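You operate a simulated robot arm through the tools that you are given. There is no shell and no other tool. Be economical: measure what you need, move in short steps, check, and stop when the job is done.

The job below is to be done with a simulated two-armed robot. You get a single attempt, and the scene is never put back.

## Task
Take the play out of the gold hub and lock the cap.
Fine: free the red lever, rock with the yellow lever, turn the cap, rock again: 0.03 or less and not tight.

Only the result counts: the job must be done as asked and must still hold three seconds after the hand-in. Knocking over, shifting, dropping, spilling or breaking anything else fails it. A push-on lid holds only when it is set on centred and level and pressed home; a screw cap is set on level and turned clockwise until tight.

## Robot
Two 6-joint arms with fingered hands on one trunk that stands fixed in place. Base frame: the origin is at the foot of the trunk, x ahead of it, y to its left, z up; the work surface is at about z = 0.56. Readings come in m, degrees, newtons and seconds.
The left shoulder is at [0.02, 0.157, 0.829], the right one opposite. With the tool pointing down near the work surface each hand reaches from about 0.32 to 0.82 m from the base axis, measured 20 degrees to its own side. Payload 4.1 kg a hand.
The TCP of each hand is the grasp point between the finger pads, 0.033 m short of the fingertips. In the tool frame z runs along the fingers and y along their closing line. Largest opening 0.112 m; the body of the gripper starts 0.039 m behind the TCP. The gripper is a hand of 4 fingers: y runs from the thumb to the fingers, the wrist lies at [-0.016, -0.118, -0.2] in the tool frame, and closing takes about 1.5 s.
Orientation is told as [roll, pitch, yaw] about the base's x, y, z axes, in that order, counted from this pose: with the fingers straight down and the wrist toward the robot, the tool's x, y and z point along [0, 1, 0], [1, 0, 0] and [0, 0, -1] of the base frame.

## Interface
- The arms move only by the tool play_rows. It takes "left_rows", "right_rows" or both (then of equal length, played together; a hand with none holds still); each is text: rows parted by semicolons, each of 7 numbers parted by spaces: the finger opening in m, from 0 to 0.112, then the shift along the base's x, y, z in units of 30 mm (1.0 is 30 mm), then the turn, a rotation vector about the base's x, y, z in units of 6 degrees (1.0 is 6 degrees). In form: gripper tx ty tz ax ay az; .... A call has 1 to 8 rows; each row shifts and turns the commanded pose from where the row before left it. A call with a number of a shift or a turn outside -1 to 1 is refused whole. A row lasts 0.2 s, in which the tool goes at most 0.05 m and 8.6 degrees; a call with a longer step from one row to the next is refused whole, and so is a gripper value outside its range. A pose out of reach is approached as far as the arm can. The call stops where the force on the tool passes 40 N (or 10 N more than at its start, if that is more) or the arm is blocked; 0.2 s more then pass. Each finger travels about 0.072 m/s and halts on what it meets, pressing with about 32 N; the grip force reading is that of the motor and also rises with nothing between the fingers. The clock runs only during rows and for 0.2 s after the last one: add rows that do not move to give the fingers time. It gives the time, the measured TCP pose, the force on the tool (base axes), the opening and the grip force at its end, in the units of the frame above (readings bear some noise), with the torque about the TCP (base axes, N m) and any sound that the robot's microphone picked up, and new pictures: "show" is both (left out), scene, wrist or none (wrist: the cameras of the hands that moved).
- Cameras (640 x 400 px; columns grow to the right, rows downward): "scene" is now at [0.0297, 0.0424, 1.4343]; the picture's right is [0.57, -0.82, 0.00], its down [-0.66, -0.46, -0.60] and it looks along [0.49, 0.34, -0.80] (base axes); focal length 373 px, centre (320, 200). "left" rides on the left gripper at [-0.066, -0.089, -0.13] in its tool frame; the picture's right is [-0.79, -0.29, 0.54], its down [0.55, -0.71, 0.44] and it looks along [0.26, 0.64, 0.72] (tool axes); focal length 247 px, centre (320, 200). "right" rides on the right gripper at [0.066, -0.089, -0.13] in its tool frame; the picture's right is [-0.79, 0.29, -0.54], its down [-0.55, -0.71, 0.44] and it looks along [-0.26, 0.64, 0.72] (tool axes); focal length 247 px, centre (320, 200). There is no depth. A picture from a camera that has moved, and an enlarged one, comes with that camera's place and axes in the base frame and with its lens.
- grasp_type(shape, hand): the hand has 4 fingers and takes this shape, open, in about a second: jaw (thumb against the fingers, like two jaws); tri (thumb and two fingers); tip (a fingertip pinch); poke (one finger out to press); point (the index stretched); flat (the hand flat); cup (the hand cupped); fist (a fist). The gripper value then closes the fingers along that shape, each until it touches; the sizes above hold for jaw. It gives what a move gives, with no picture.
- head_to(pan, tilt): turns the head with the scene camera to pan (to the left, within 86 degrees either way) and tilt (down, from -29 to 69), counted from straight ahead of the robot. It gives what a move gives, and a new picture of the scene camera.
- close_up(camera, box): a new picture of the part [left, top, right, bottom] of that camera's present view, enlarged. No time passes.
- hand_in(): hands the job in; it is judged then, once.

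Go step by step. Nothing tells you positions but the pictures and the camera data: compare them with the known pose of the tool, close in by small moves and look again before you grip or let go. The budget is 120 turns and 200 pictures, counting those below and the enlarged ones. Unless the task says otherwise, let go and move clear before handing in, and close with one line.

The tools are called after "Request:" by a JSON object that holds its "method" and its "body". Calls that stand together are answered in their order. play_rows: Moves the arms, as the interface text tells. Its arguments: {"type":"object","properties":{"left_rows":{"type":"string"},"right_rows":{"type":"string"},"show":{"type":"string","enum":["both","scene","wrist","none"]}},"required":[]} The other tools are called the same way: grasp_type (shape, hand) gives the hand a shape; head_to (pan, tilt) turns the head that bears the scene camera; close_up (camera, box) takes an enlarged picture of a part of a camera's view; hand_in () hands the job in.

At the start:

```text
time: 0.0
left_eef_pos: [0.2849, 0.5222, 0.8573]
left_orientation: [0.0, 0.0, 39.5]
left_contact_force: [0.2, -0.5, -0.1]
left_ft_torque: [0.02, -0.03, 0.01]
left_opening: 0.1118
left_gripper_force: 0.1
left_shape: jaw
right_eef_pos: [0.519, 0.1497, 0.9149]
right_orientation: [0.0, -0.1, 39.6]
right_contact_force: [0.2, 0.6, -0.3]
right_ft_torque: [-0.02, 0.0, -0.01]
right_opening: 0.1119
right_gripper_force: 0.0
right_shape: jaw
head pan, tilt: [34.8, 53.3]
```

scene: 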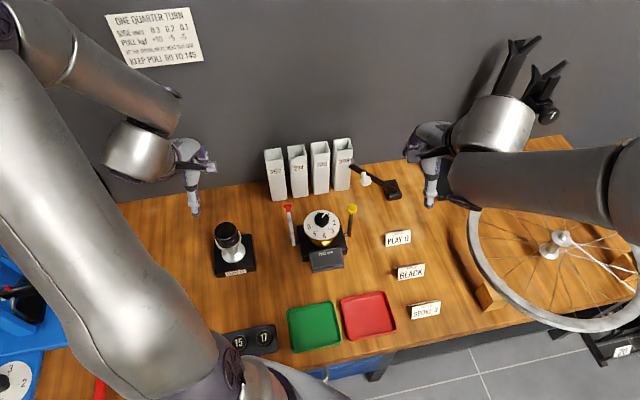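
right: 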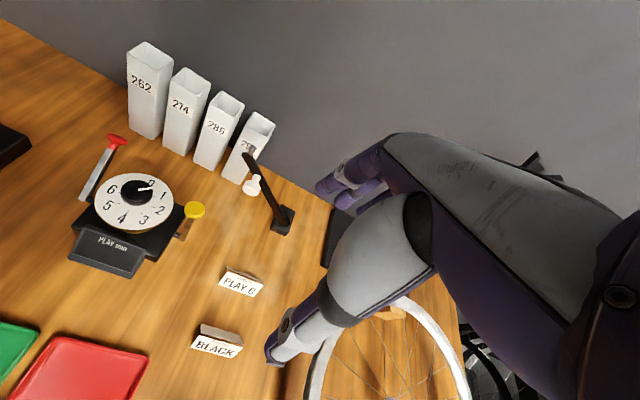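
left: 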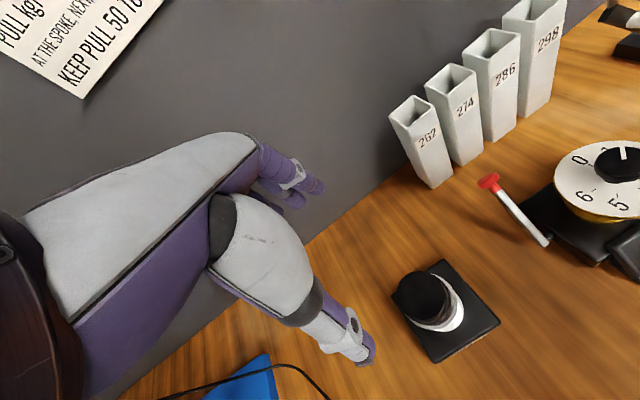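

I see a dial-topped gold hub with a red lever on its left and a yellow one on its right, and a display marked "PLAY mm" in front of it. I'll enlarge the pictures before moving.

Request:
{"method": "close_up", "body": {"camera": "scene", "box": [260, 190, 380, 280]}}

Request:
{"method": "close_up", "body": {"camera": "right", "box": [50, 120, 230, 290]}}

Request:
{"method": "close_up", "body": {"camera": "scene", "box": [100, 0, 210, 75]}}

```text
4.44 times, centred on (320, 235) of scene
camera zoom: at [0.0297, 0.0424, 1.4343], right [0.57, -0.82, 0.0], down [-0.66, -0.46, -0.6], along [0.49, 0.34, -0.8], focal length 1659 px, centre (320, 44)
```

zoom: 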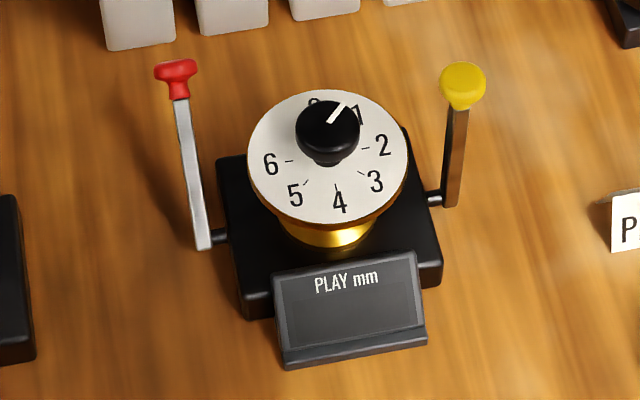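

```text
2.35 times, centred on (140, 205) of right
camera zoom: at [0.4066, 0.1432, 1.0453], right [0.73, -0.43, 0.54], down [-0.2, -0.88, -0.44], along [0.66, 0.21, -0.72], focal length 581 px, centre (744, 188)
```

zoom: 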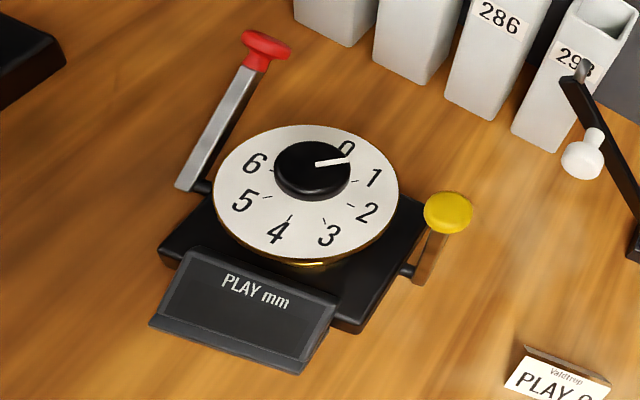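

```text
5.33 times, centred on (155, 38) of scene
camera zoom: at [0.0297, 0.0424, 1.4343], right [0.57, -0.82, 0.0], down [-0.66, -0.46, -0.6], along [0.49, 0.34, -0.8], focal length 1991 px, centre (1200, 1067)
```

zoom: 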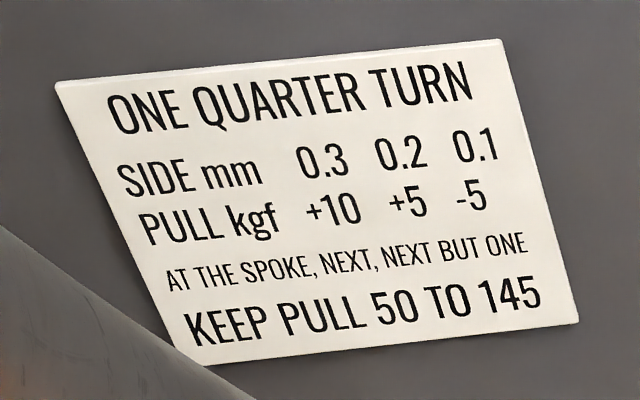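

The dial knob is at about (0.449, 0.330, 0.677), the red tip at (0.447, 0.433, 0.648) leaning away from the robot, and the yellow tip upright at (0.502, 0.277, 0.700). First I'll bring the left hand above the red lever.

Request:
{"method": "play_rows", "body": {"left_rows": "0.08 0.9 -0.49 -0.5 0 0 0;0.08 0.9 -0.49 -0.5 0 0 0;0.08 0.9 -0.49 -0.5 0 0 0;0.08 0.9 -0.49 -0.5 0 0 0;0.08 0.9 -0.49 -0.5 0 0 0;0.08 0.9 -0.49 -0.5 0 0 0;0.08 0 0 0 0 0 0"}}

```text
time: 1.6
left_eef_pos: [0.4468, 0.434, 0.7657]
left_orientation: [0.0, 0.0, 39.5]
left_contact_force: [0.3, 0.4, -0.6]
left_ft_torque: [-0.02, -0.01, -0.02]
left_opening: 0.08
left_gripper_force: 0.1
left_shape: jaw
right_eef_pos: [0.5187, 0.1483, 0.9139]
right_orientation: [0.0, 0.0, 39.5]
right_contact_force: [-0.2, 1.0, -0.9]
right_ft_torque: [0.01, -0.02, -0.02]
right_opening: 0.1115
right_gripper_force: 0.0
right_shape: jaw
head pan, tilt: [34.8, 53.3]
camera left: at [0.4202, 0.3281, 0.8964], right [0.28, -0.79, -0.54], down [-0.9, -0.03, -0.44], along [0.33, 0.61, -0.72], focal length 247 px, centre (320, 200)
```

scene: 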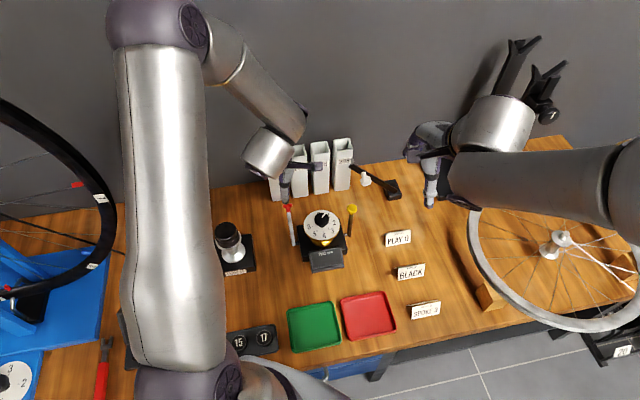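
left: 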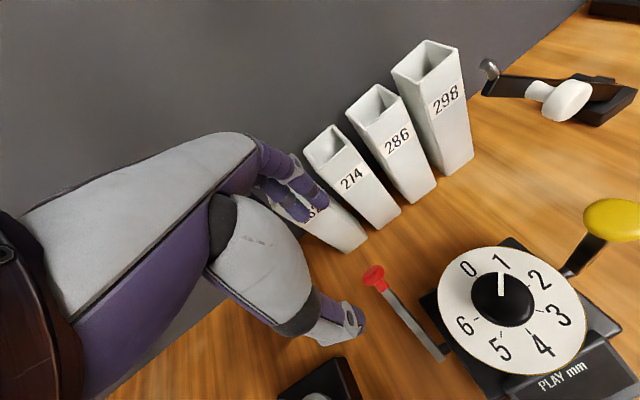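

The hand is centred over the red tip and clear of the white towers. I'll lower it so the fingers straddle the tip.

Request:
{"method": "play_rows", "body": {"left_rows": "0.08 -0.1 -0.05 -0.9 0 0 0;0.08 -0.1 -0.05 -0.9 0 0 0;0.08 0 0 -0.9 0 0 0;0.08 0 0 -0.6 0 0 0;0.08 0 0 0 0 0 0"}}

```text
time: 2.8
left_eef_pos: [0.4408, 0.4317, 0.6675]
left_orientation: [0.1, 0.1, 39.5]
left_contact_force: [0.5, -0.5, 0.5]
left_ft_torque: [0.02, 0.02, -0.04]
left_opening: 0.0802
left_gripper_force: 0.0
left_shape: jaw
right_eef_pos: [0.5187, 0.1494, 0.915]
right_orientation: [0.0, 0.0, 39.5]
right_contact_force: [0.7, -0.3, 0.2]
right_ft_torque: [0.03, 0.03, -0.03]
right_opening: 0.1116
right_gripper_force: 0.1
right_shape: jaw
head pan, tilt: [34.8, 53.3]
camera left: at [0.4148, 0.325, 0.7982], right [0.28, -0.79, -0.54], down [-0.9, -0.03, -0.44], along [0.33, 0.61, -0.72], focal length 247 px, centre (320, 200)
```

scene: 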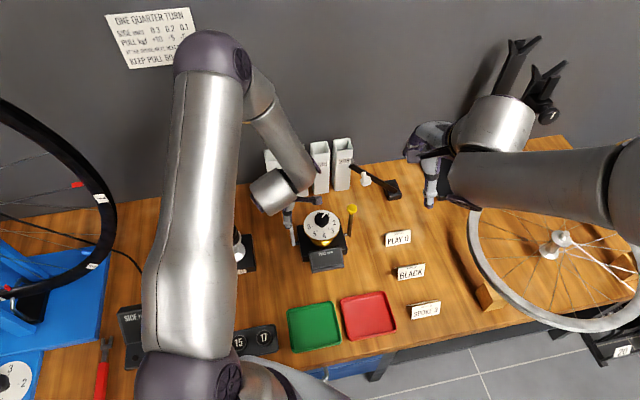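
left: 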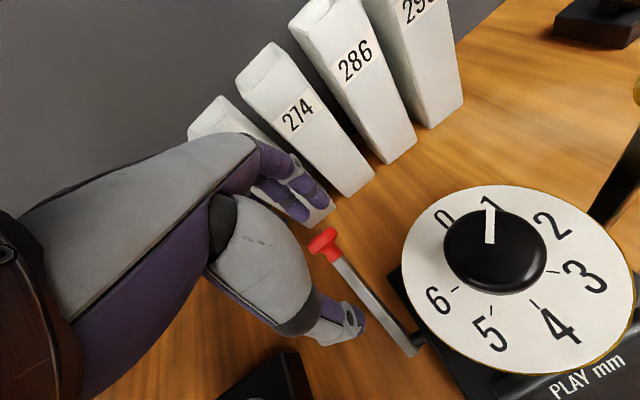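

The red tip sits between the thumb and fingers. I'll draw it back toward the robot along its arc and stop near upright.

Request:
{"method": "play_rows", "body": {"left_rows": "0.08 -0.46 -0.48 0.2 0 0 0;0.08 -0.46 -0.48 0.3 0 0 0;0.08 -0.46 -0.48 0.25 0 0 0;0.08 -0.46 -0.48 0.15 0 0 0;0.08 -0.46 -0.48 0.1 0 0 0"}}

```text
time: 4.0
left_eef_pos: [0.3734, 0.361, 0.6989]
left_orientation: [0.0, -0.5, 39.7]
left_contact_force: [1.3, 15.7, 25.8]
left_ft_torque: [1.75, -1.34, 0.73]
left_opening: 0.0882
left_gripper_force: 0.0
left_shape: jaw
right_eef_pos: [0.5187, 0.1496, 0.9163]
right_orientation: [0.0, 0.0, 39.5]
right_contact_force: [-0.5, -0.2, 0.3]
right_ft_torque: [-0.01, 0.0, -0.03]
right_opening: 0.1119
right_gripper_force: 0.1
right_shape: jaw
head pan, tilt: [34.8, 53.3]
camera left: at [0.3461, 0.2535, 0.8274], right [0.29, -0.79, -0.54], down [-0.9, -0.03, -0.44], along [0.33, 0.61, -0.71], focal length 247 px, centre (320, 200)
```

scene: 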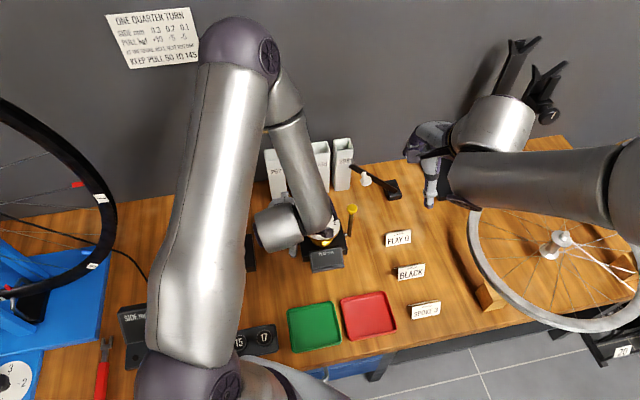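
left: 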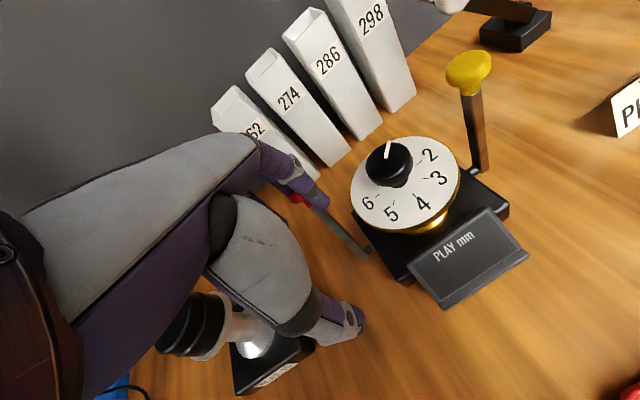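

There is force on the fingers, so I'll check where the red lever is now.

Request:
{"method": "close_up", "body": {"camera": "left", "box": [240, 130, 480, 300]}}

Request:
{"method": "close_up", "body": {"camera": "right", "box": [0, 80, 240, 300]}}

```text
2.35 times, centred on (360, 215) of left
camera zoom: at [0.3461, 0.2535, 0.8274], right [0.29, -0.79, -0.54], down [-0.9, -0.03, -0.44], along [0.33, 0.61, -0.71], focal length 581 px, centre (226, 165)
```

zoom: 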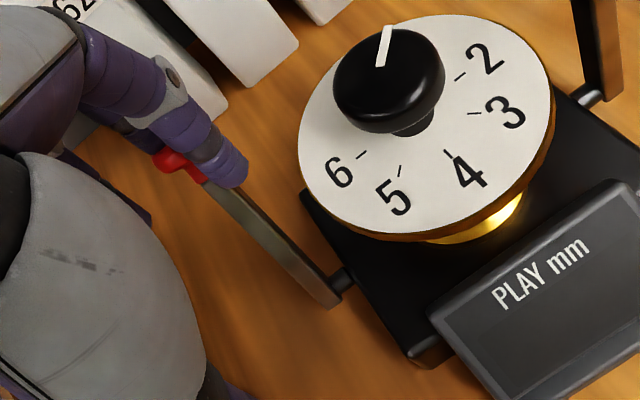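

```text
1.82 times, centred on (120, 190) of right
camera zoom: at [0.4063, 0.1434, 1.0455], right [0.73, -0.43, 0.54], down [-0.2, -0.88, -0.44], along [0.66, 0.21, -0.72], focal length 449 px, centre (684, 218)
```

zoom: 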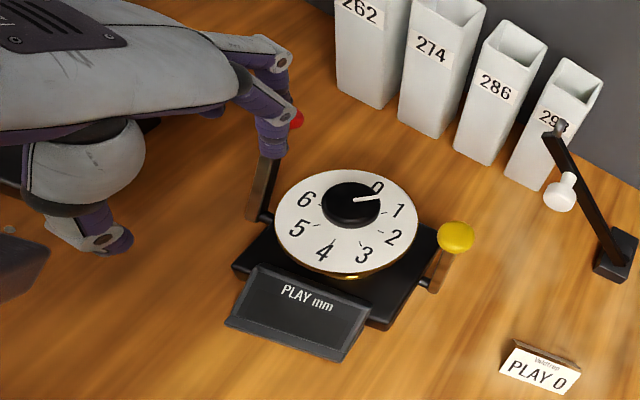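

The finger slipped over the knob and the lever hardly moved. I'll lift, go back behind the tip, set the fingers deeper and retry.

Request:
{"method": "play_rows", "body": {"left_rows": "0.08 0 0 0.7 0 0 0;0.08 0.5 0.5 0.7 0 0 0;0.08 0.7 0.75 0 0 0 0;0.08 0.7 0.75 0 0 0 0;0.08 0.25 0.25 -0.7 0 0 0;0.08 0 0 -0.8 0 0 0;0.08 0 0 0 0 0 0"}}

```text
time: 5.3
left_eef_pos: [0.44, 0.4296, 0.7194]
left_orientation: [-0.2, -0.9, 39.7]
left_contact_force: [-0.3, 0.4, 13.6]
left_ft_torque: [-0.49, 0.52, -0.07]
left_opening: 0.0812
left_gripper_force: 0.1
left_shape: jaw
right_eef_pos: [0.5185, 0.1491, 0.9166]
right_orientation: [0.0, -0.1, 39.5]
right_contact_force: [-0.7, 0.0, 0.5]
right_ft_torque: [0.02, -0.03, 0.02]
right_opening: 0.1117
right_gripper_force: 0.0
right_shape: jaw
head pan, tilt: [34.8, 53.3]
stopped in row 6 (left hand): the force on the tool passed its limit at 54 N (the readings are from after the stop); the commanded pose is now the measured one
camera left: at [0.4124, 0.3211, 0.8483], right [0.29, -0.79, -0.54], down [-0.89, -0.03, -0.45], along [0.34, 0.61, -0.71], focal length 247 px, centre (320, 200)
```

scene: 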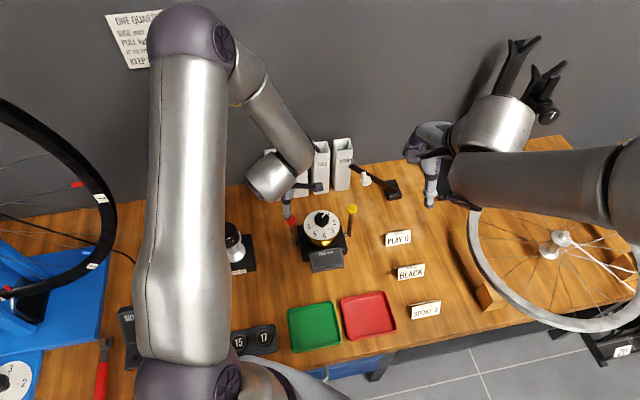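
left: 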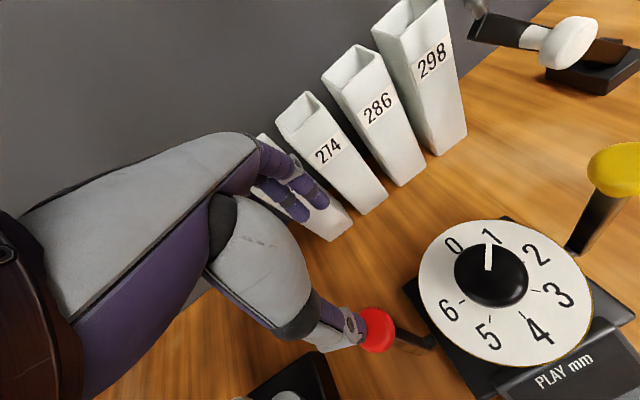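

The lever did move: the tip is now under the thumb, nearer upright. I'll look closer.

Request:
{"method": "play_rows", "body": {"left_rows": "0.08 0.2 0.2 1 0 0 0;0.08 0 0 0.5 0 0 0", "show": "wrist"}}

Request:
{"method": "close_up", "body": {"camera": "right", "box": [50, 120, 230, 290]}}

Request:
{"method": "close_up", "body": {"camera": "scene", "box": [260, 190, 380, 280]}}

```text
time: 5.9
left_eef_pos: [0.4474, 0.4341, 0.7636]
left_orientation: [-0.2, -0.6, 39.6]
left_contact_force: [0.1, 0.9, -0.1]
left_ft_torque: [-0.02, -0.02, 0.01]
left_opening: 0.08
left_gripper_force: 0.1
left_shape: jaw
right_eef_pos: [0.5182, 0.1497, 0.9151]
right_orientation: [0.1, 0.0, 39.5]
right_contact_force: [0.5, 0.2, -0.5]
right_ft_torque: [-0.03, 0.03, -0.02]
right_opening: 0.1115
right_gripper_force: 0.0
right_shape: jaw
head pan, tilt: [34.8, 53.3]
camera left: at [0.4194, 0.3277, 0.8932], right [0.29, -0.79, -0.54], down [-0.89, -0.03, -0.45], along [0.34, 0.61, -0.71], focal length 247 px, centre (320, 200)
```

left: 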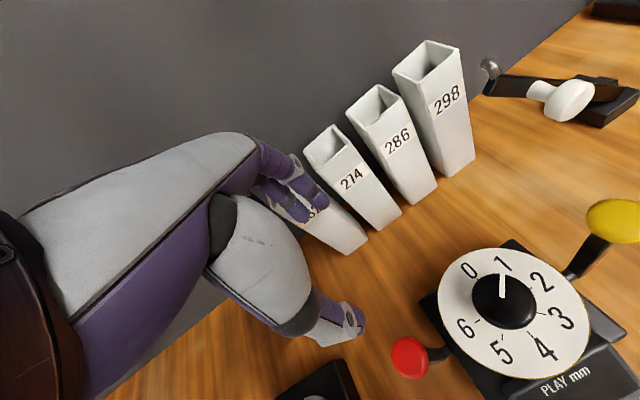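

```text
2.35 times, centred on (140, 205) of right
camera zoom: at [0.4068, 0.1432, 1.0452], right [0.73, -0.43, 0.54], down [-0.2, -0.88, -0.44], along [0.66, 0.21, -0.72], focal length 581 px, centre (744, 188)
```

zoom: 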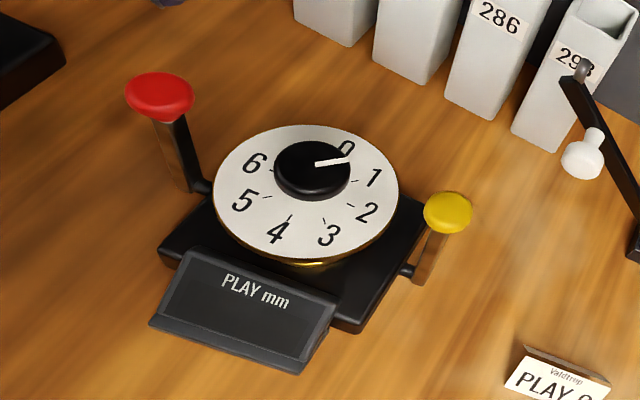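

```text
4.44 times, centred on (320, 235) of scene
camera zoom: at [0.0298, 0.0424, 1.4343], right [0.57, -0.82, 0.0], down [-0.66, -0.46, -0.6], along [0.49, 0.34, -0.8], focal length 1659 px, centre (320, 44)
```

zoom: 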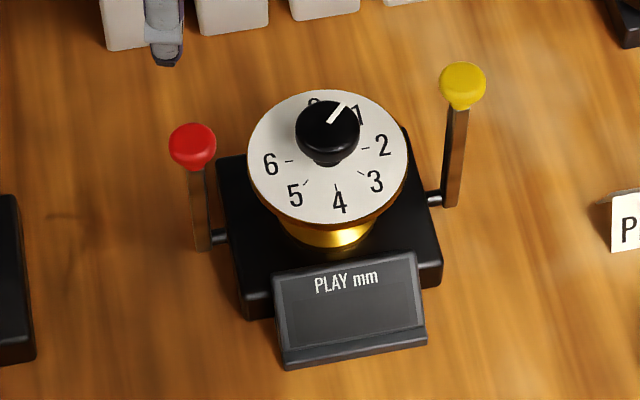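

The red lever is now upright at (0.394, 0.379, 0.684). I'll straddle it again and push gently toward the robot to find out whether upright is its end stop.

Request:
{"method": "play_rows", "body": {"left_rows": "0.08 -0.88 -0.9 0 0 0 0;0.08 -0.88 -0.9 0 0 0 0;0.08 0 0 -0.9 0 0 0;0.08 0 0 -0.9 0 0 0;0.08 0 0 0 0 0 0"}}

```text
time: 7.1
left_eef_pos: [0.3936, 0.3806, 0.7076]
left_orientation: [-0.1, -0.7, 39.6]
left_contact_force: [-0.5, 0.5, 0.6]
left_ft_torque: [-0.02, 0.01, -0.02]
left_opening: 0.0804
left_gripper_force: 0.0
left_shape: jaw
right_eef_pos: [0.518, 0.1492, 0.9152]
right_orientation: [0.0, 0.0, 39.5]
right_contact_force: [0.4, 0.1, -1.0]
right_ft_torque: [-0.04, -0.04, -0.01]
right_opening: 0.1118
right_gripper_force: 0.1
right_shape: jaw
head pan, tilt: [34.8, 53.3]
camera left: at [0.3662, 0.2732, 0.8375], right [0.29, -0.79, -0.54], down [-0.89, -0.03, -0.45], along [0.34, 0.61, -0.71], focal length 247 px, centre (320, 200)
```

scene: 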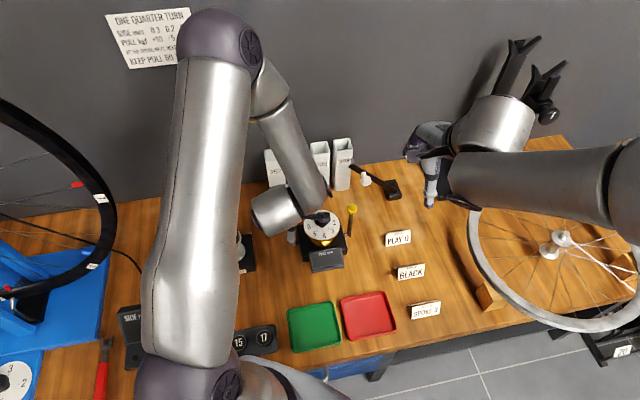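
left: 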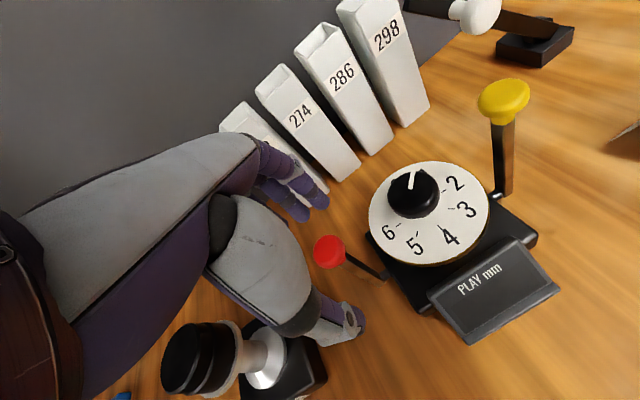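

The knob is between the fingers. I'll push toward the robot in small steps and watch the force.

Request:
{"method": "play_rows", "body": {"left_rows": "0.08 -0.25 -0.25 0 0 0 0;0.08 -0.25 -0.25 -0.1 0 0 0;0.08 -0.2 -0.2 0 0 0 0;0.08 -0.2 -0.2 0 0 0 0;0.08 -0.2 -0.2 0 0 0 0", "show": "wrist"}}

```text
time: 8.3
left_eef_pos: [0.3607, 0.3492, 0.7071]
left_orientation: [-0.1, -1.0, 39.8]
left_contact_force: [8.2, 15.4, 0.0]
left_ft_torque: [0.4, -0.25, 0.32]
left_opening: 0.0887
left_gripper_force: 0.0
left_shape: jaw
right_eef_pos: [0.518, 0.1506, 0.9153]
right_orientation: [0.0, 0.0, 39.4]
right_contact_force: [0.0, 0.6, -0.1]
right_ft_torque: [0.04, 0.04, 0.01]
right_opening: 0.1115
right_gripper_force: 0.0
right_shape: jaw
head pan, tilt: [34.8, 53.3]
camera left: at [0.3339, 0.2406, 0.8353], right [0.3, -0.79, -0.54], down [-0.89, -0.03, -0.45], along [0.34, 0.62, -0.71], focal length 247 px, centre (320, 200)
```

left: 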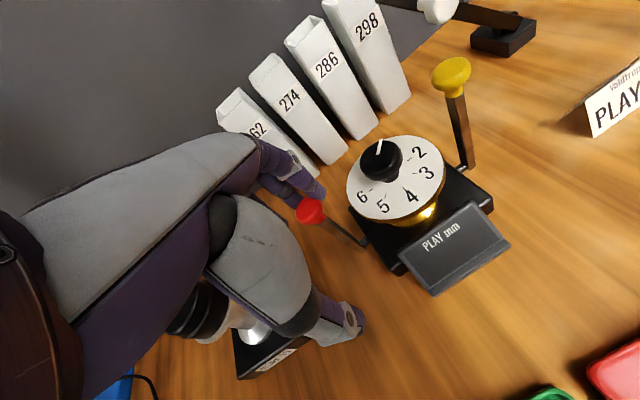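

Upright behaves as a stop: 17 N on the fingers with the lever barely moving, so I take the red lever as freed. I'll retract the left hand and bring the right hand toward the yellow lever at (0.502, 0.277, 0.70).

Request:
{"method": "play_rows", "body": {"left_rows": "0.08 0.6 0.6 0 0 0 0;0.08 0.3 0.3 0.9 0 0 0;0.08 0 0 1 0 0 0;0.08 -0.5 0.9 0.8 0 0 0;0.08 -0.8 0.9 0.5 0 0 0;0.08 -0.8 0.9 0 0 0 0", "right_rows": "0.08 -0.1 0.7 -0.8 0 0 0;0.08 -0.1 0.7 -0.8 0 0 0;0.08 -0.1 0.7 -0.8 0 0 0;0.08 -0.1 0.7 -0.8 0 0 0;0.08 -0.1 0.7 -0.8 0 0 0;0.08 0 0.7 -0.8 0 0 0"}}

Request:
{"method": "close_up", "body": {"camera": "scene", "box": [260, 190, 380, 280]}}

```text
time: 9.7
left_eef_pos: [0.3232, 0.4548, 0.8033]
left_orientation: [-0.1, -0.6, 39.6]
left_contact_force: [0.5, -1.0, 0.8]
left_ft_torque: [-0.01, 0.02, 0.01]
left_opening: 0.0802
left_gripper_force: 0.0
left_shape: jaw
right_eef_pos: [0.503, 0.2749, 0.7713]
right_orientation: [0.0, -0.1, 39.5]
right_contact_force: [0.1, -0.6, 0.0]
right_ft_torque: [0.0, 0.02, 0.01]
right_opening: 0.0805
right_gripper_force: 0.0
right_shape: jaw
head pan, tilt: [34.8, 53.3]
camera right: at [0.392, 0.2687, 0.901], right [0.72, -0.43, 0.54], down [-0.2, -0.88, -0.44], along [0.66, 0.21, -0.72], focal length 247 px, centre (320, 200)
camera left: at [0.2962, 0.3479, 0.9325], right [0.29, -0.79, -0.54], down [-0.9, -0.02, -0.45], along [0.34, 0.61, -0.71], focal length 247 px, centre (320, 200)
```

scene: 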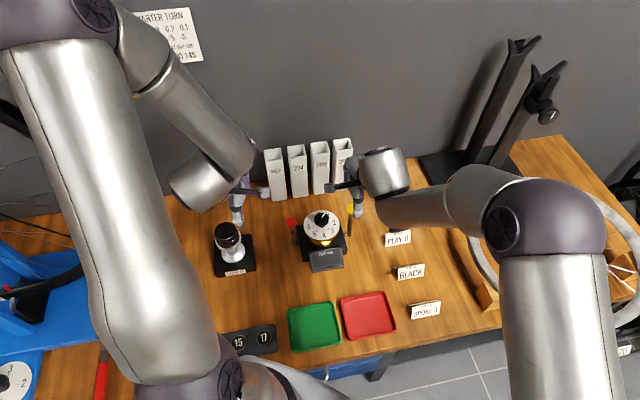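
right: 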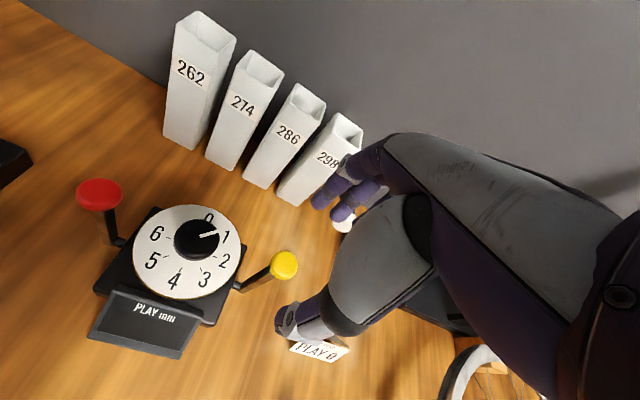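
left: 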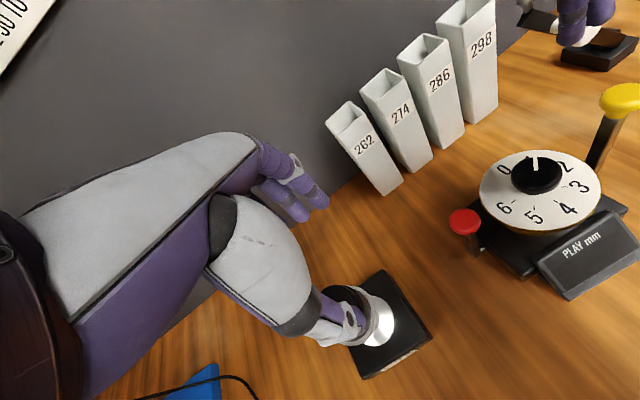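

```text
4.44 times, centred on (320, 235) of scene
camera zoom: at [0.0299, 0.042, 1.4343], right [0.57, -0.82, 0.0], down [-0.66, -0.46, -0.6], along [0.49, 0.34, -0.8], focal length 1659 px, centre (320, 44)
```

zoom: 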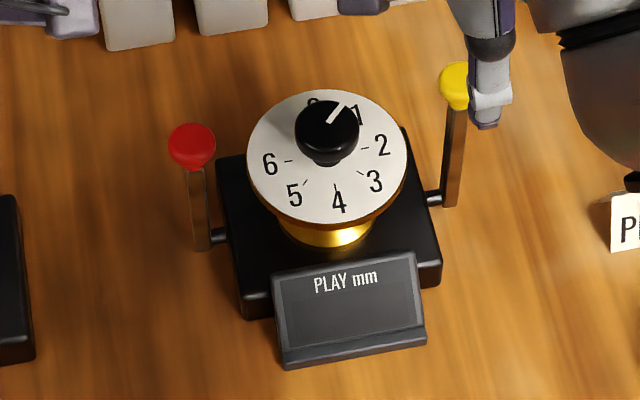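

The yellow tip sits under the right hand. I'll lower to straddle it.

Request:
{"method": "play_rows", "body": {"right_rows": "0.07 0 0 -0.8 0 0 0;0.07 0 0 -0.8 0 0 0;0.07 0 0 -0.5 0 0 0;0.07 0 0 0 0 0 0"}}

```text
time: 10.7
left_eef_pos: [0.3246, 0.4553, 0.8033]
left_orientation: [-0.2, -0.8, 39.7]
left_contact_force: [-1.6, -1.2, -0.7]
left_ft_torque: [-0.03, 0.01, -0.01]
left_opening: 0.0805
left_gripper_force: 0.1
left_shape: jaw
right_eef_pos: [0.5027, 0.2758, 0.709]
right_orientation: [0.0, 0.0, 39.6]
right_contact_force: [-0.3, -0.7, 0.1]
right_ft_torque: [-0.02, -0.02, -0.03]
right_opening: 0.0707
right_gripper_force: 0.0
right_shape: jaw
head pan, tilt: [34.8, 53.3]
camera right: at [0.3915, 0.2689, 0.8386], right [0.73, -0.43, 0.54], down [-0.2, -0.88, -0.44], along [0.66, 0.21, -0.72], focal length 247 px, centre (320, 200)
```

scene: 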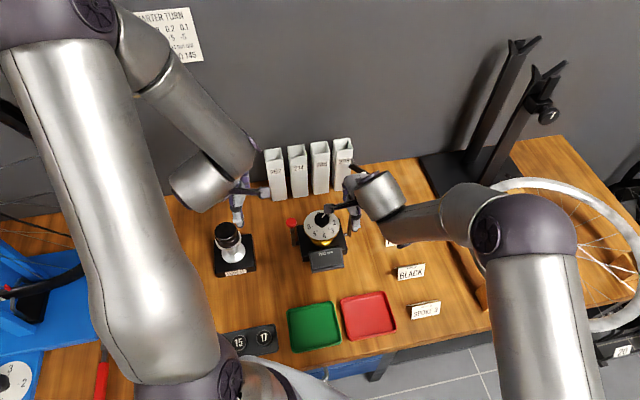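
right: 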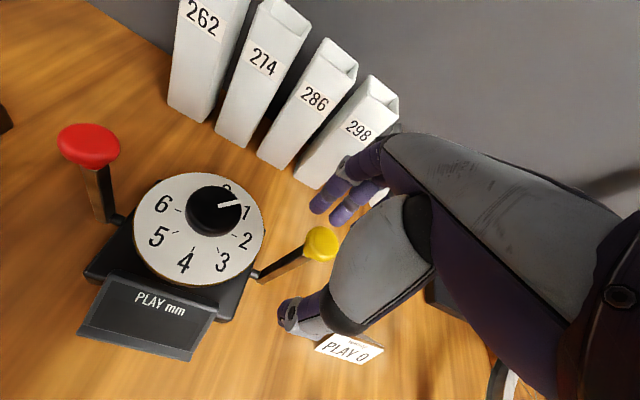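

Now I'll rock it: toward the robot first, then back away.

Request:
{"method": "play_rows", "body": {"right_rows": "0.07 -0.45 -0.45 0 0 0 0;0.07 -0.3 -0.3 0 0 0 0;0.07 -0.25 -0.25 0 0 0 0;0.07 -0.25 -0.25 0 0 0 0;0.07 -0.2 -0.2 0 0 0 0;0.07 -0.2 -0.2 0 0 0 0"}}

Request:
{"method": "close_up", "body": {"camera": "right", "box": [60, 120, 360, 360]}}

```text
time: 12.0
left_eef_pos: [0.3238, 0.4558, 0.803]
left_orientation: [-0.2, -0.6, 39.7]
left_contact_force: [-0.6, 0.0, -0.7]
left_ft_torque: [-0.04, -0.04, -0.02]
left_opening: 0.0803
left_gripper_force: 0.1
left_shape: jaw
right_eef_pos: [0.463, 0.2313, 0.7104]
right_orientation: [-0.3, -0.6, 39.3]
right_contact_force: [16.9, 26.9, -8.7]
right_ft_torque: [-0.17, 0.27, 0.34]
right_opening: 0.0769
right_gripper_force: 0.1
right_shape: jaw
head pan, tilt: [34.8, 53.3]
stopped in row 6 (right hand): the force on the tool passed its limit at 44 N (the readings are from after the stop); the commanded pose is now the measured one
camera right: at [0.35, 0.2255, 0.8394], right [0.72, -0.43, 0.54], down [-0.19, -0.88, -0.44], along [0.67, 0.21, -0.71], focal length 247 px, centre (320, 200)
```

scene: 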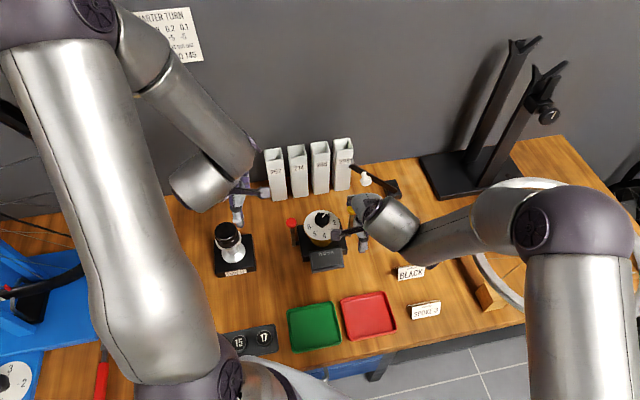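
right: 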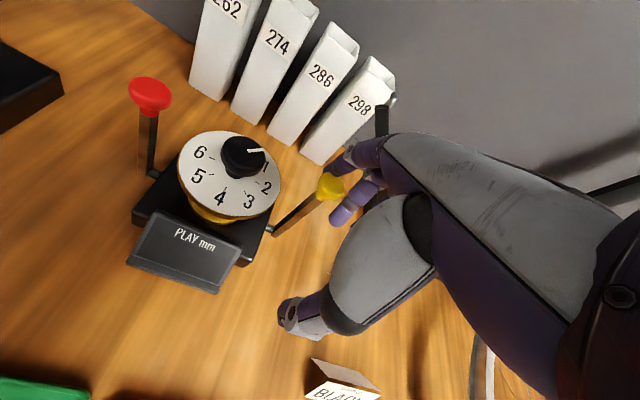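

```text
1.67 times, centred on (210, 240) of right
camera zoom: at [0.35, 0.2255, 0.8394], right [0.72, -0.43, 0.54], down [-0.19, -0.88, -0.44], along [0.67, 0.21, -0.71], focal length 412 px, centre (503, 133)
```

zoom: 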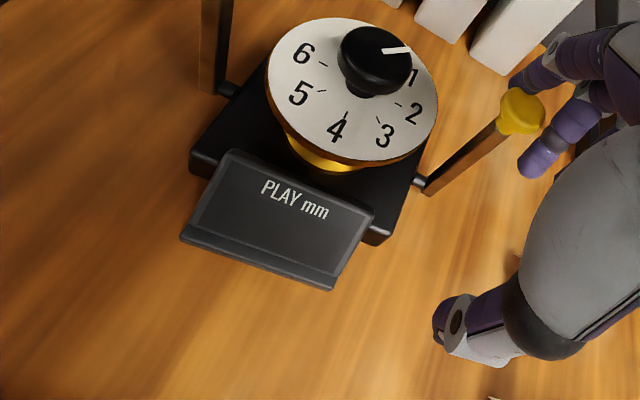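

The lever reached a stop at about 17° toward the robot. Now I'll rock it the other way with a narrower hand, to stay clear of the tower and white lever.

Request:
{"method": "play_rows", "body": {"right_rows": "0.05 0.4 0.4 0 0 0 0;0.045 0.4 0.4 0 0 0 0;0.045 0.4 0.4 0 0 0 0;0.045 0.35 0.35 0 0 0 0;0.045 0.35 0.35 0 0 0 0;0.045 0.25 0.25 0 0 0 0;0.045 0.2 0.2 0 0 0 0;0.045 0.2 0.2 0 0 0 0"}}

Request:
{"method": "close_up", "body": {"camera": "right", "box": [0, 120, 300, 360]}}

```text
time: 13.8
left_eef_pos: [0.3237, 0.4553, 0.8044]
left_orientation: [-0.2, -0.7, 39.7]
left_contact_force: [0.1, 0.2, 0.5]
left_ft_torque: [0.0, 0.0, -0.04]
left_opening: 0.0801
left_gripper_force: 0.0
left_shape: jaw
right_eef_pos: [0.5362, 0.3042, 0.7082]
right_orientation: [0.0, -0.1, 39.7]
right_contact_force: [-18.6, -7.1, 5.3]
right_ft_torque: [0.32, -0.43, -0.09]
right_opening: 0.0432
right_gripper_force: 0.1
right_shape: jaw
head pan, tilt: [34.8, 53.3]
camera right: at [0.4236, 0.2998, 0.8383], right [0.72, -0.43, 0.54], down [-0.19, -0.88, -0.44], along [0.66, 0.21, -0.72], focal length 247 px, centre (320, 200)
```

scene: 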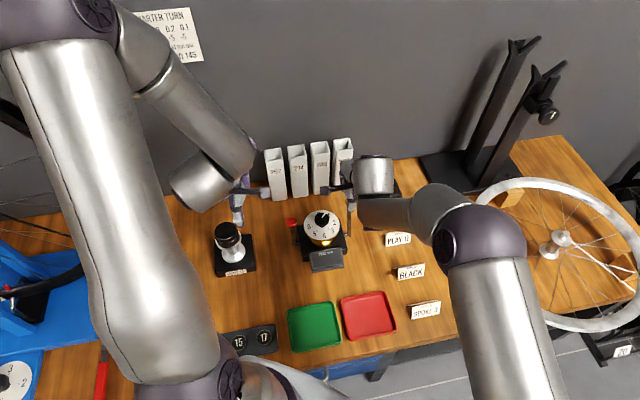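
right: 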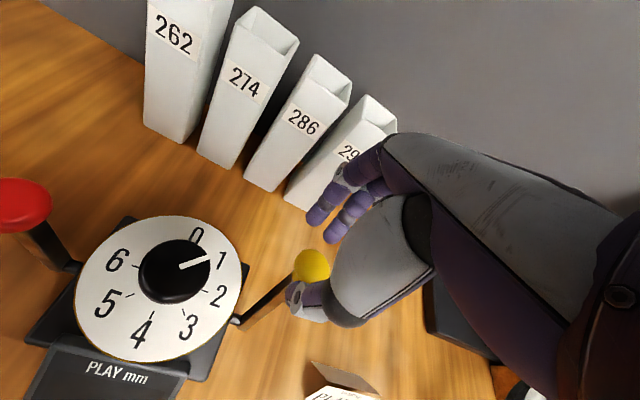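

```text
1.67 times, centred on (150, 240) of right
camera zoom: at [0.4236, 0.2998, 0.8383], right [0.72, -0.43, 0.54], down [-0.19, -0.88, -0.44], along [0.66, 0.21, -0.72], focal length 412 px, centre (603, 133)
```

zoom: 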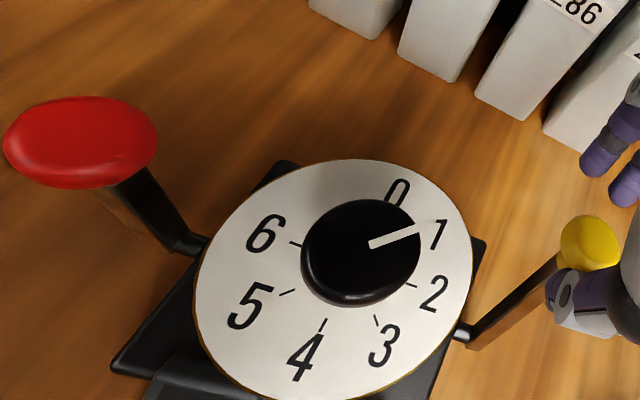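

The thumb is pushing the yellow lever away at about 20 N. I'll check the display in the scene view.

Request:
{"method": "close_up", "body": {"camera": "scene", "box": [260, 190, 380, 280]}}

```text
4.44 times, centred on (320, 235) of scene
camera zoom: at [0.0291, 0.0421, 1.4343], right [0.57, -0.82, 0.0], down [-0.66, -0.46, -0.6], along [0.49, 0.34, -0.8], focal length 1659 px, centre (320, 44)
```

zoom: 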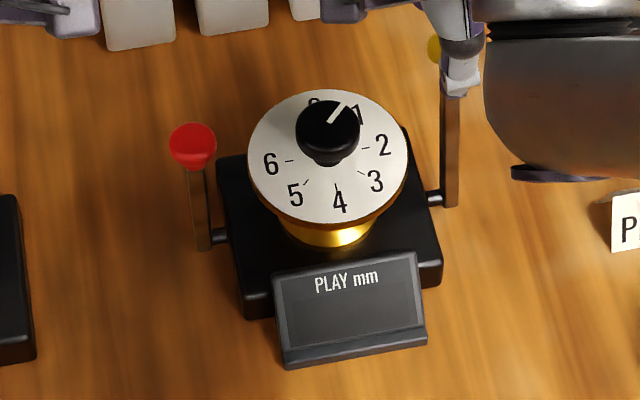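

The lever has moved away a little and the display is still blank. I'll push further until it stops.

Request:
{"method": "play_rows", "body": {"right_rows": "0.045 0.2 0.2 0 0 0 0;0.045 0.2 0.2 0 0 0 0;0.045 0.2 0.2 0 0 0 0;0.045 0.2 0.2 0 0 0 0;0.045 0.2 0.2 0 0 0 0", "show": "wrist"}}

Request:
{"method": "close_up", "body": {"camera": "scene", "box": [260, 190, 380, 280]}}

```text
time: 14.2
left_eef_pos: [0.3242, 0.4541, 0.8031]
left_orientation: [-0.3, -0.7, 39.6]
left_contact_force: [0.3, -0.7, 0.4]
left_ft_torque: [0.0, 0.02, 0.01]
left_opening: 0.0806
left_gripper_force: 0.0
left_shape: jaw
right_eef_pos: [0.5379, 0.3093, 0.7078]
right_orientation: [0.0, 0.1, 39.5]
right_contact_force: [-25.1, -17.2, 10.5]
right_ft_torque: [0.43, -0.7, -0.43]
right_opening: 0.0409
right_gripper_force: 0.2
right_shape: jaw
head pan, tilt: [34.8, 53.3]
stopped in row 1 (right hand): the force on the tool passed its limit at 45 N (the readings are from after the stop); the commanded pose is now the measured one
camera right: at [0.4266, 0.3035, 0.8373], right [0.73, -0.43, 0.54], down [-0.2, -0.88, -0.43], along [0.66, 0.21, -0.72], focal length 247 px, centre (320, 200)
```

right: 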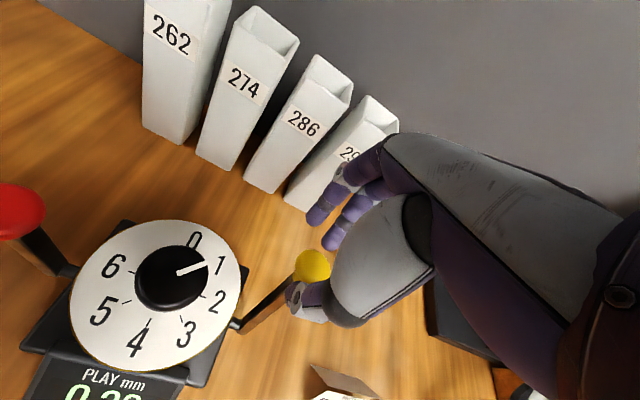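

```text
4.44 times, centred on (320, 235) of scene
camera zoom: at [0.0288, 0.0418, 1.4343], right [0.57, -0.82, 0.0], down [-0.66, -0.46, -0.6], along [0.49, 0.34, -0.8], focal length 1659 px, centre (320, 44)
```

zoom: 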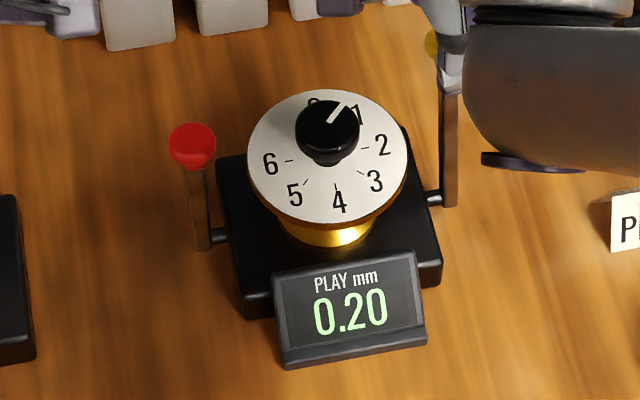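

The display reads 0.20 mm after the rock both ways. I'll withdraw the right hand and then use the left to turn the cap knob clockwise.

Request:
{"method": "play_rows", "body": {"right_rows": "0.08 -0.5 -0.45 0 0 0 0;0.08 0 0 0.8 0 0 0;0.08 0 0 1 0 0 0;0.08 0 -0.7 0.9 0 0 0;0.08 0.1 -1 0.6 0 0 0;0.08 0.1 -1 0.5 0 0 0;0.08 0 -1 0.3 0 0 0;0.08 0 -1 0 0 0 0", "left_rows": "0.08 0 0 0 0 0 0;0.08 0 0 0 0 0 0;0.08 0 0 0 0 0 0;0.08 0 0 0 0 0 0;0.08 0.8 -0.8 -0.2 0 0 0;0.08 0.8 -0.8 -0.3 0 0 0;0.08 0.8 -0.8 -0.3 0 0 0;0.08 0.8 -0.8 -0.3 0 0 0"}}

Request:
{"method": "close_up", "body": {"camera": "right", "box": [0, 50, 300, 240]}}

```text
time: 16.0
left_eef_pos: [0.4195, 0.3586, 0.7688]
left_orientation: [-0.2, -0.7, 39.6]
left_contact_force: [-0.4, 0.3, -0.1]
left_ft_torque: [-0.05, -0.03, 0.0]
left_opening: 0.0804
left_gripper_force: 0.0
left_shape: jaw
right_eef_pos: [0.5298, 0.1552, 0.8305]
right_orientation: [0.0, 0.0, 39.5]
right_contact_force: [-0.5, 0.3, -0.1]
right_ft_torque: [-0.04, -0.03, -0.01]
right_opening: 0.0795
right_gripper_force: 0.1
right_shape: jaw
head pan, tilt: [34.8, 53.3]
camera right: at [0.4178, 0.1494, 0.9604], right [0.73, -0.43, 0.54], down [-0.2, -0.88, -0.43], along [0.66, 0.21, -0.72], focal length 247 px, centre (320, 200)
camera left: at [0.3918, 0.2518, 0.8989], right [0.29, -0.79, -0.54], down [-0.89, -0.03, -0.45], along [0.34, 0.61, -0.71], focal length 247 px, centre (320, 200)
```

scene: 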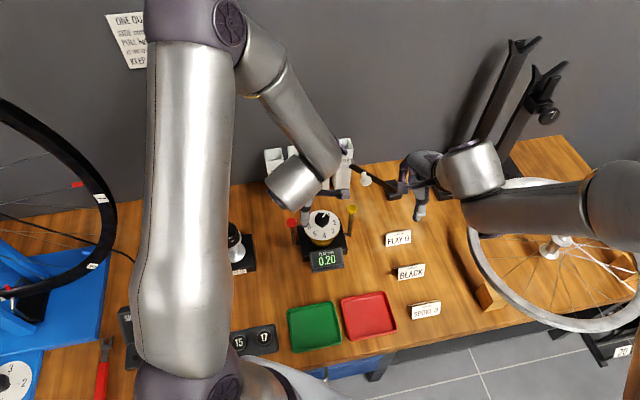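
right: 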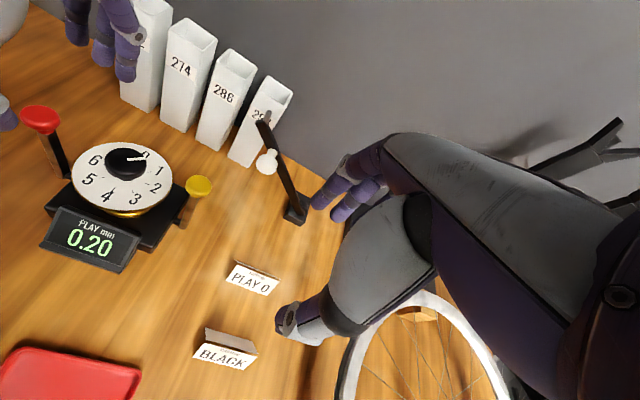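
left: 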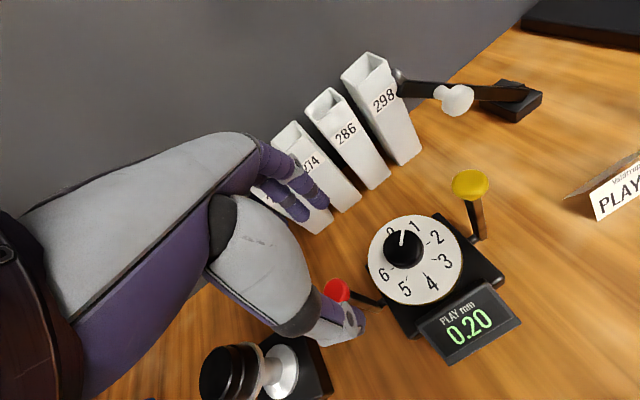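

```text
2.11 times, centred on (150, 145) of right
camera zoom: at [0.4178, 0.1494, 0.9604], right [0.73, -0.43, 0.54], down [-0.2, -0.88, -0.43], along [0.66, 0.21, -0.72], focal length 520 px, centre (678, 316)
```

zoom: 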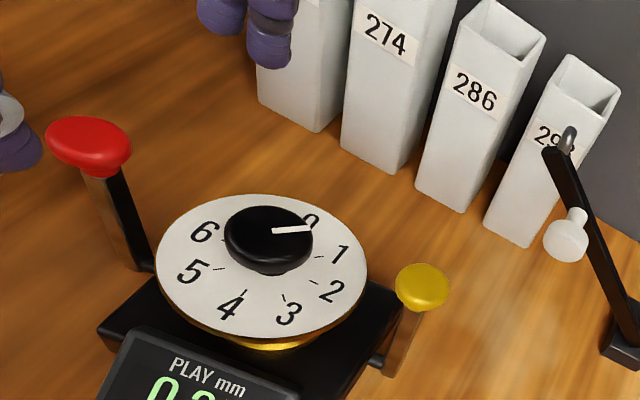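

The display holds 0.20 and the yellow lever sprang back. I'll centre the left hand over the knob and lower it.

Request:
{"method": "play_rows", "body": {"left_rows": "0.075 0.5 -0.48 0 0 0 0;0.075 0.48 -0.47 0 0 0 0;0.075 0 0 -0.9 0 0 0;0.075 0 0 -0.9 0 0 0;0.075 0 0 -0.5 0 0 0;0.075 0 0 -0.3 0 0 0;0.075 0 0 0 0 0 0"}}

Request:
{"method": "close_up", "body": {"camera": "right", "box": [0, 50, 240, 200]}}

```text
time: 17.6
left_eef_pos: [0.4503, 0.3304, 0.6904]
left_orientation: [-0.1, -0.8, 39.7]
left_contact_force: [-0.5, 0.7, -0.4]
left_ft_torque: [0.0, 0.02, 0.0]
left_opening: 0.0753
left_gripper_force: 0.1
left_shape: jaw
right_eef_pos: [0.5301, 0.1548, 0.8306]
right_orientation: [0.0, 0.0, 39.4]
right_contact_force: [0.3, 0.9, -0.2]
right_ft_torque: [-0.01, 0.01, 0.01]
right_opening: 0.0796
right_gripper_force: 0.0
right_shape: jaw
head pan, tilt: [34.8, 53.3]
camera left: at [0.4217, 0.2234, 0.8199], right [0.29, -0.79, -0.54], down [-0.89, -0.03, -0.45], along [0.34, 0.61, -0.71], focal length 247 px, centre (320, 200)
```

scene: 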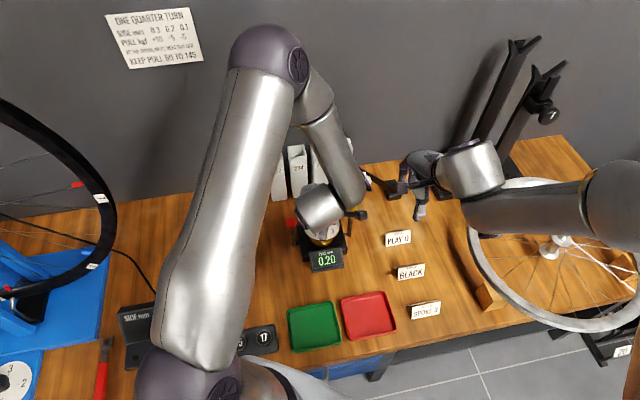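
left: 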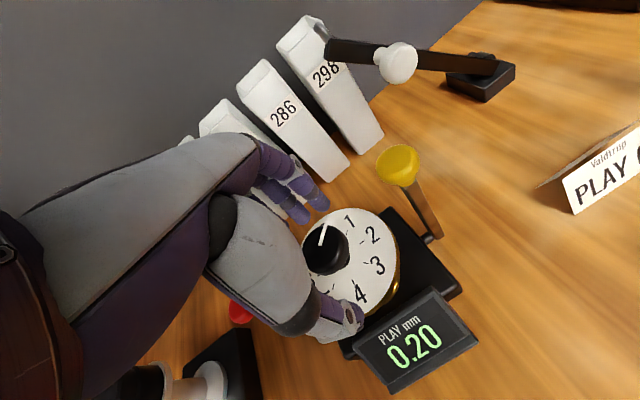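

```text
2.67 times, centred on (120, 125) of right
camera zoom: at [0.4185, 0.1491, 0.9603], right [0.72, -0.43, 0.54], down [-0.2, -0.88, -0.44], along [0.66, 0.21, -0.72], focal length 659 px, centre (853, 400)
```

zoom: 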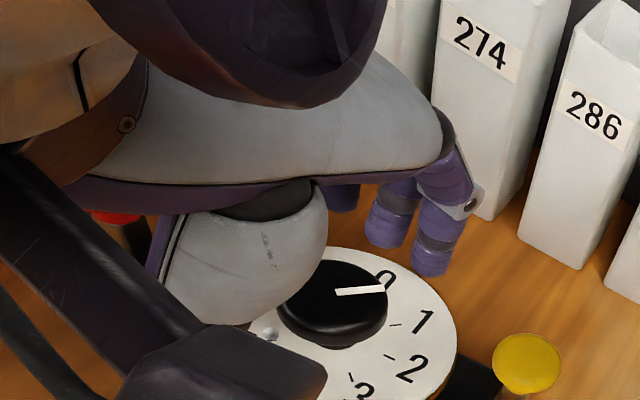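

The knob sits between the fingers. I'll close on it.

Request:
{"method": "play_rows", "body": {"left_rows": "0.05 0 0 0 0 0 0;0.03 0 0 0 0 0 0;0.025 0 0 0 0 0 0;0.025 0 0 0 0 0 0;0.025 0 0 0 0 0 0", "show": "wrist"}}

Request:
{"method": "close_up", "body": {"camera": "right", "box": [0, 50, 240, 200]}}

```text
time: 18.8
left_eef_pos: [0.4492, 0.329, 0.6902]
left_orientation: [-0.2, -0.6, 39.5]
left_contact_force: [-2.0, -2.2, -10.3]
left_ft_torque: [-0.05, 0.02, 0.0]
left_opening: 0.0261
left_gripper_force: 32.2
left_shape: jaw
right_eef_pos: [0.531, 0.1548, 0.8305]
right_orientation: [-0.1, 0.0, 39.4]
right_contact_force: [0.5, -0.5, -0.3]
right_ft_torque: [-0.03, 0.04, 0.04]
right_opening: 0.0797
right_gripper_force: 0.1
right_shape: jaw
head pan, tilt: [34.8, 53.3]
camera left: at [0.4213, 0.2232, 0.8195], right [0.29, -0.79, -0.54], down [-0.9, -0.03, -0.44], along [0.34, 0.61, -0.72], focal length 247 px, centre (320, 200)
```

left: 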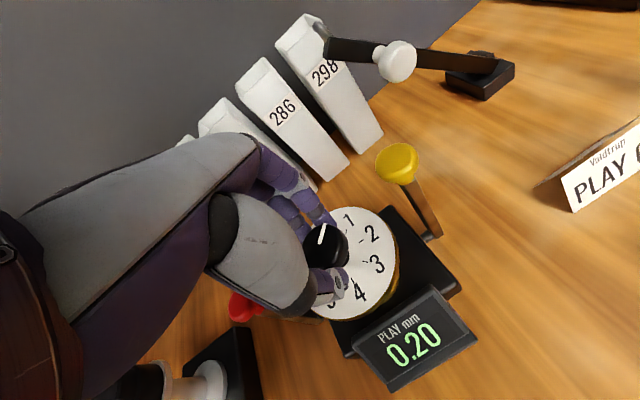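

```text
2.67 times, centred on (120, 125) of right
camera zoom: at [0.4186, 0.1492, 0.9602], right [0.72, -0.43, 0.54], down [-0.2, -0.88, -0.44], along [0.66, 0.21, -0.72], focal length 659 px, centre (853, 400)
```

zoom: 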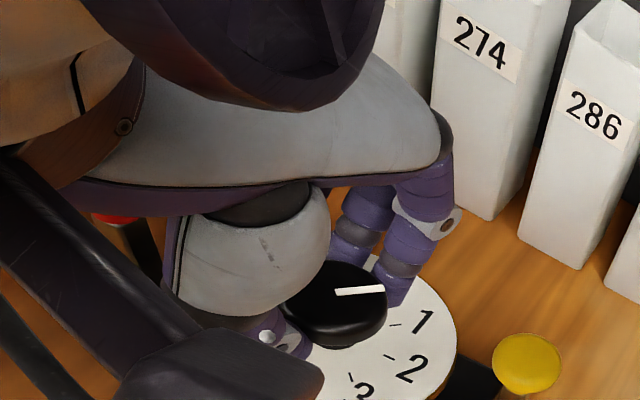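

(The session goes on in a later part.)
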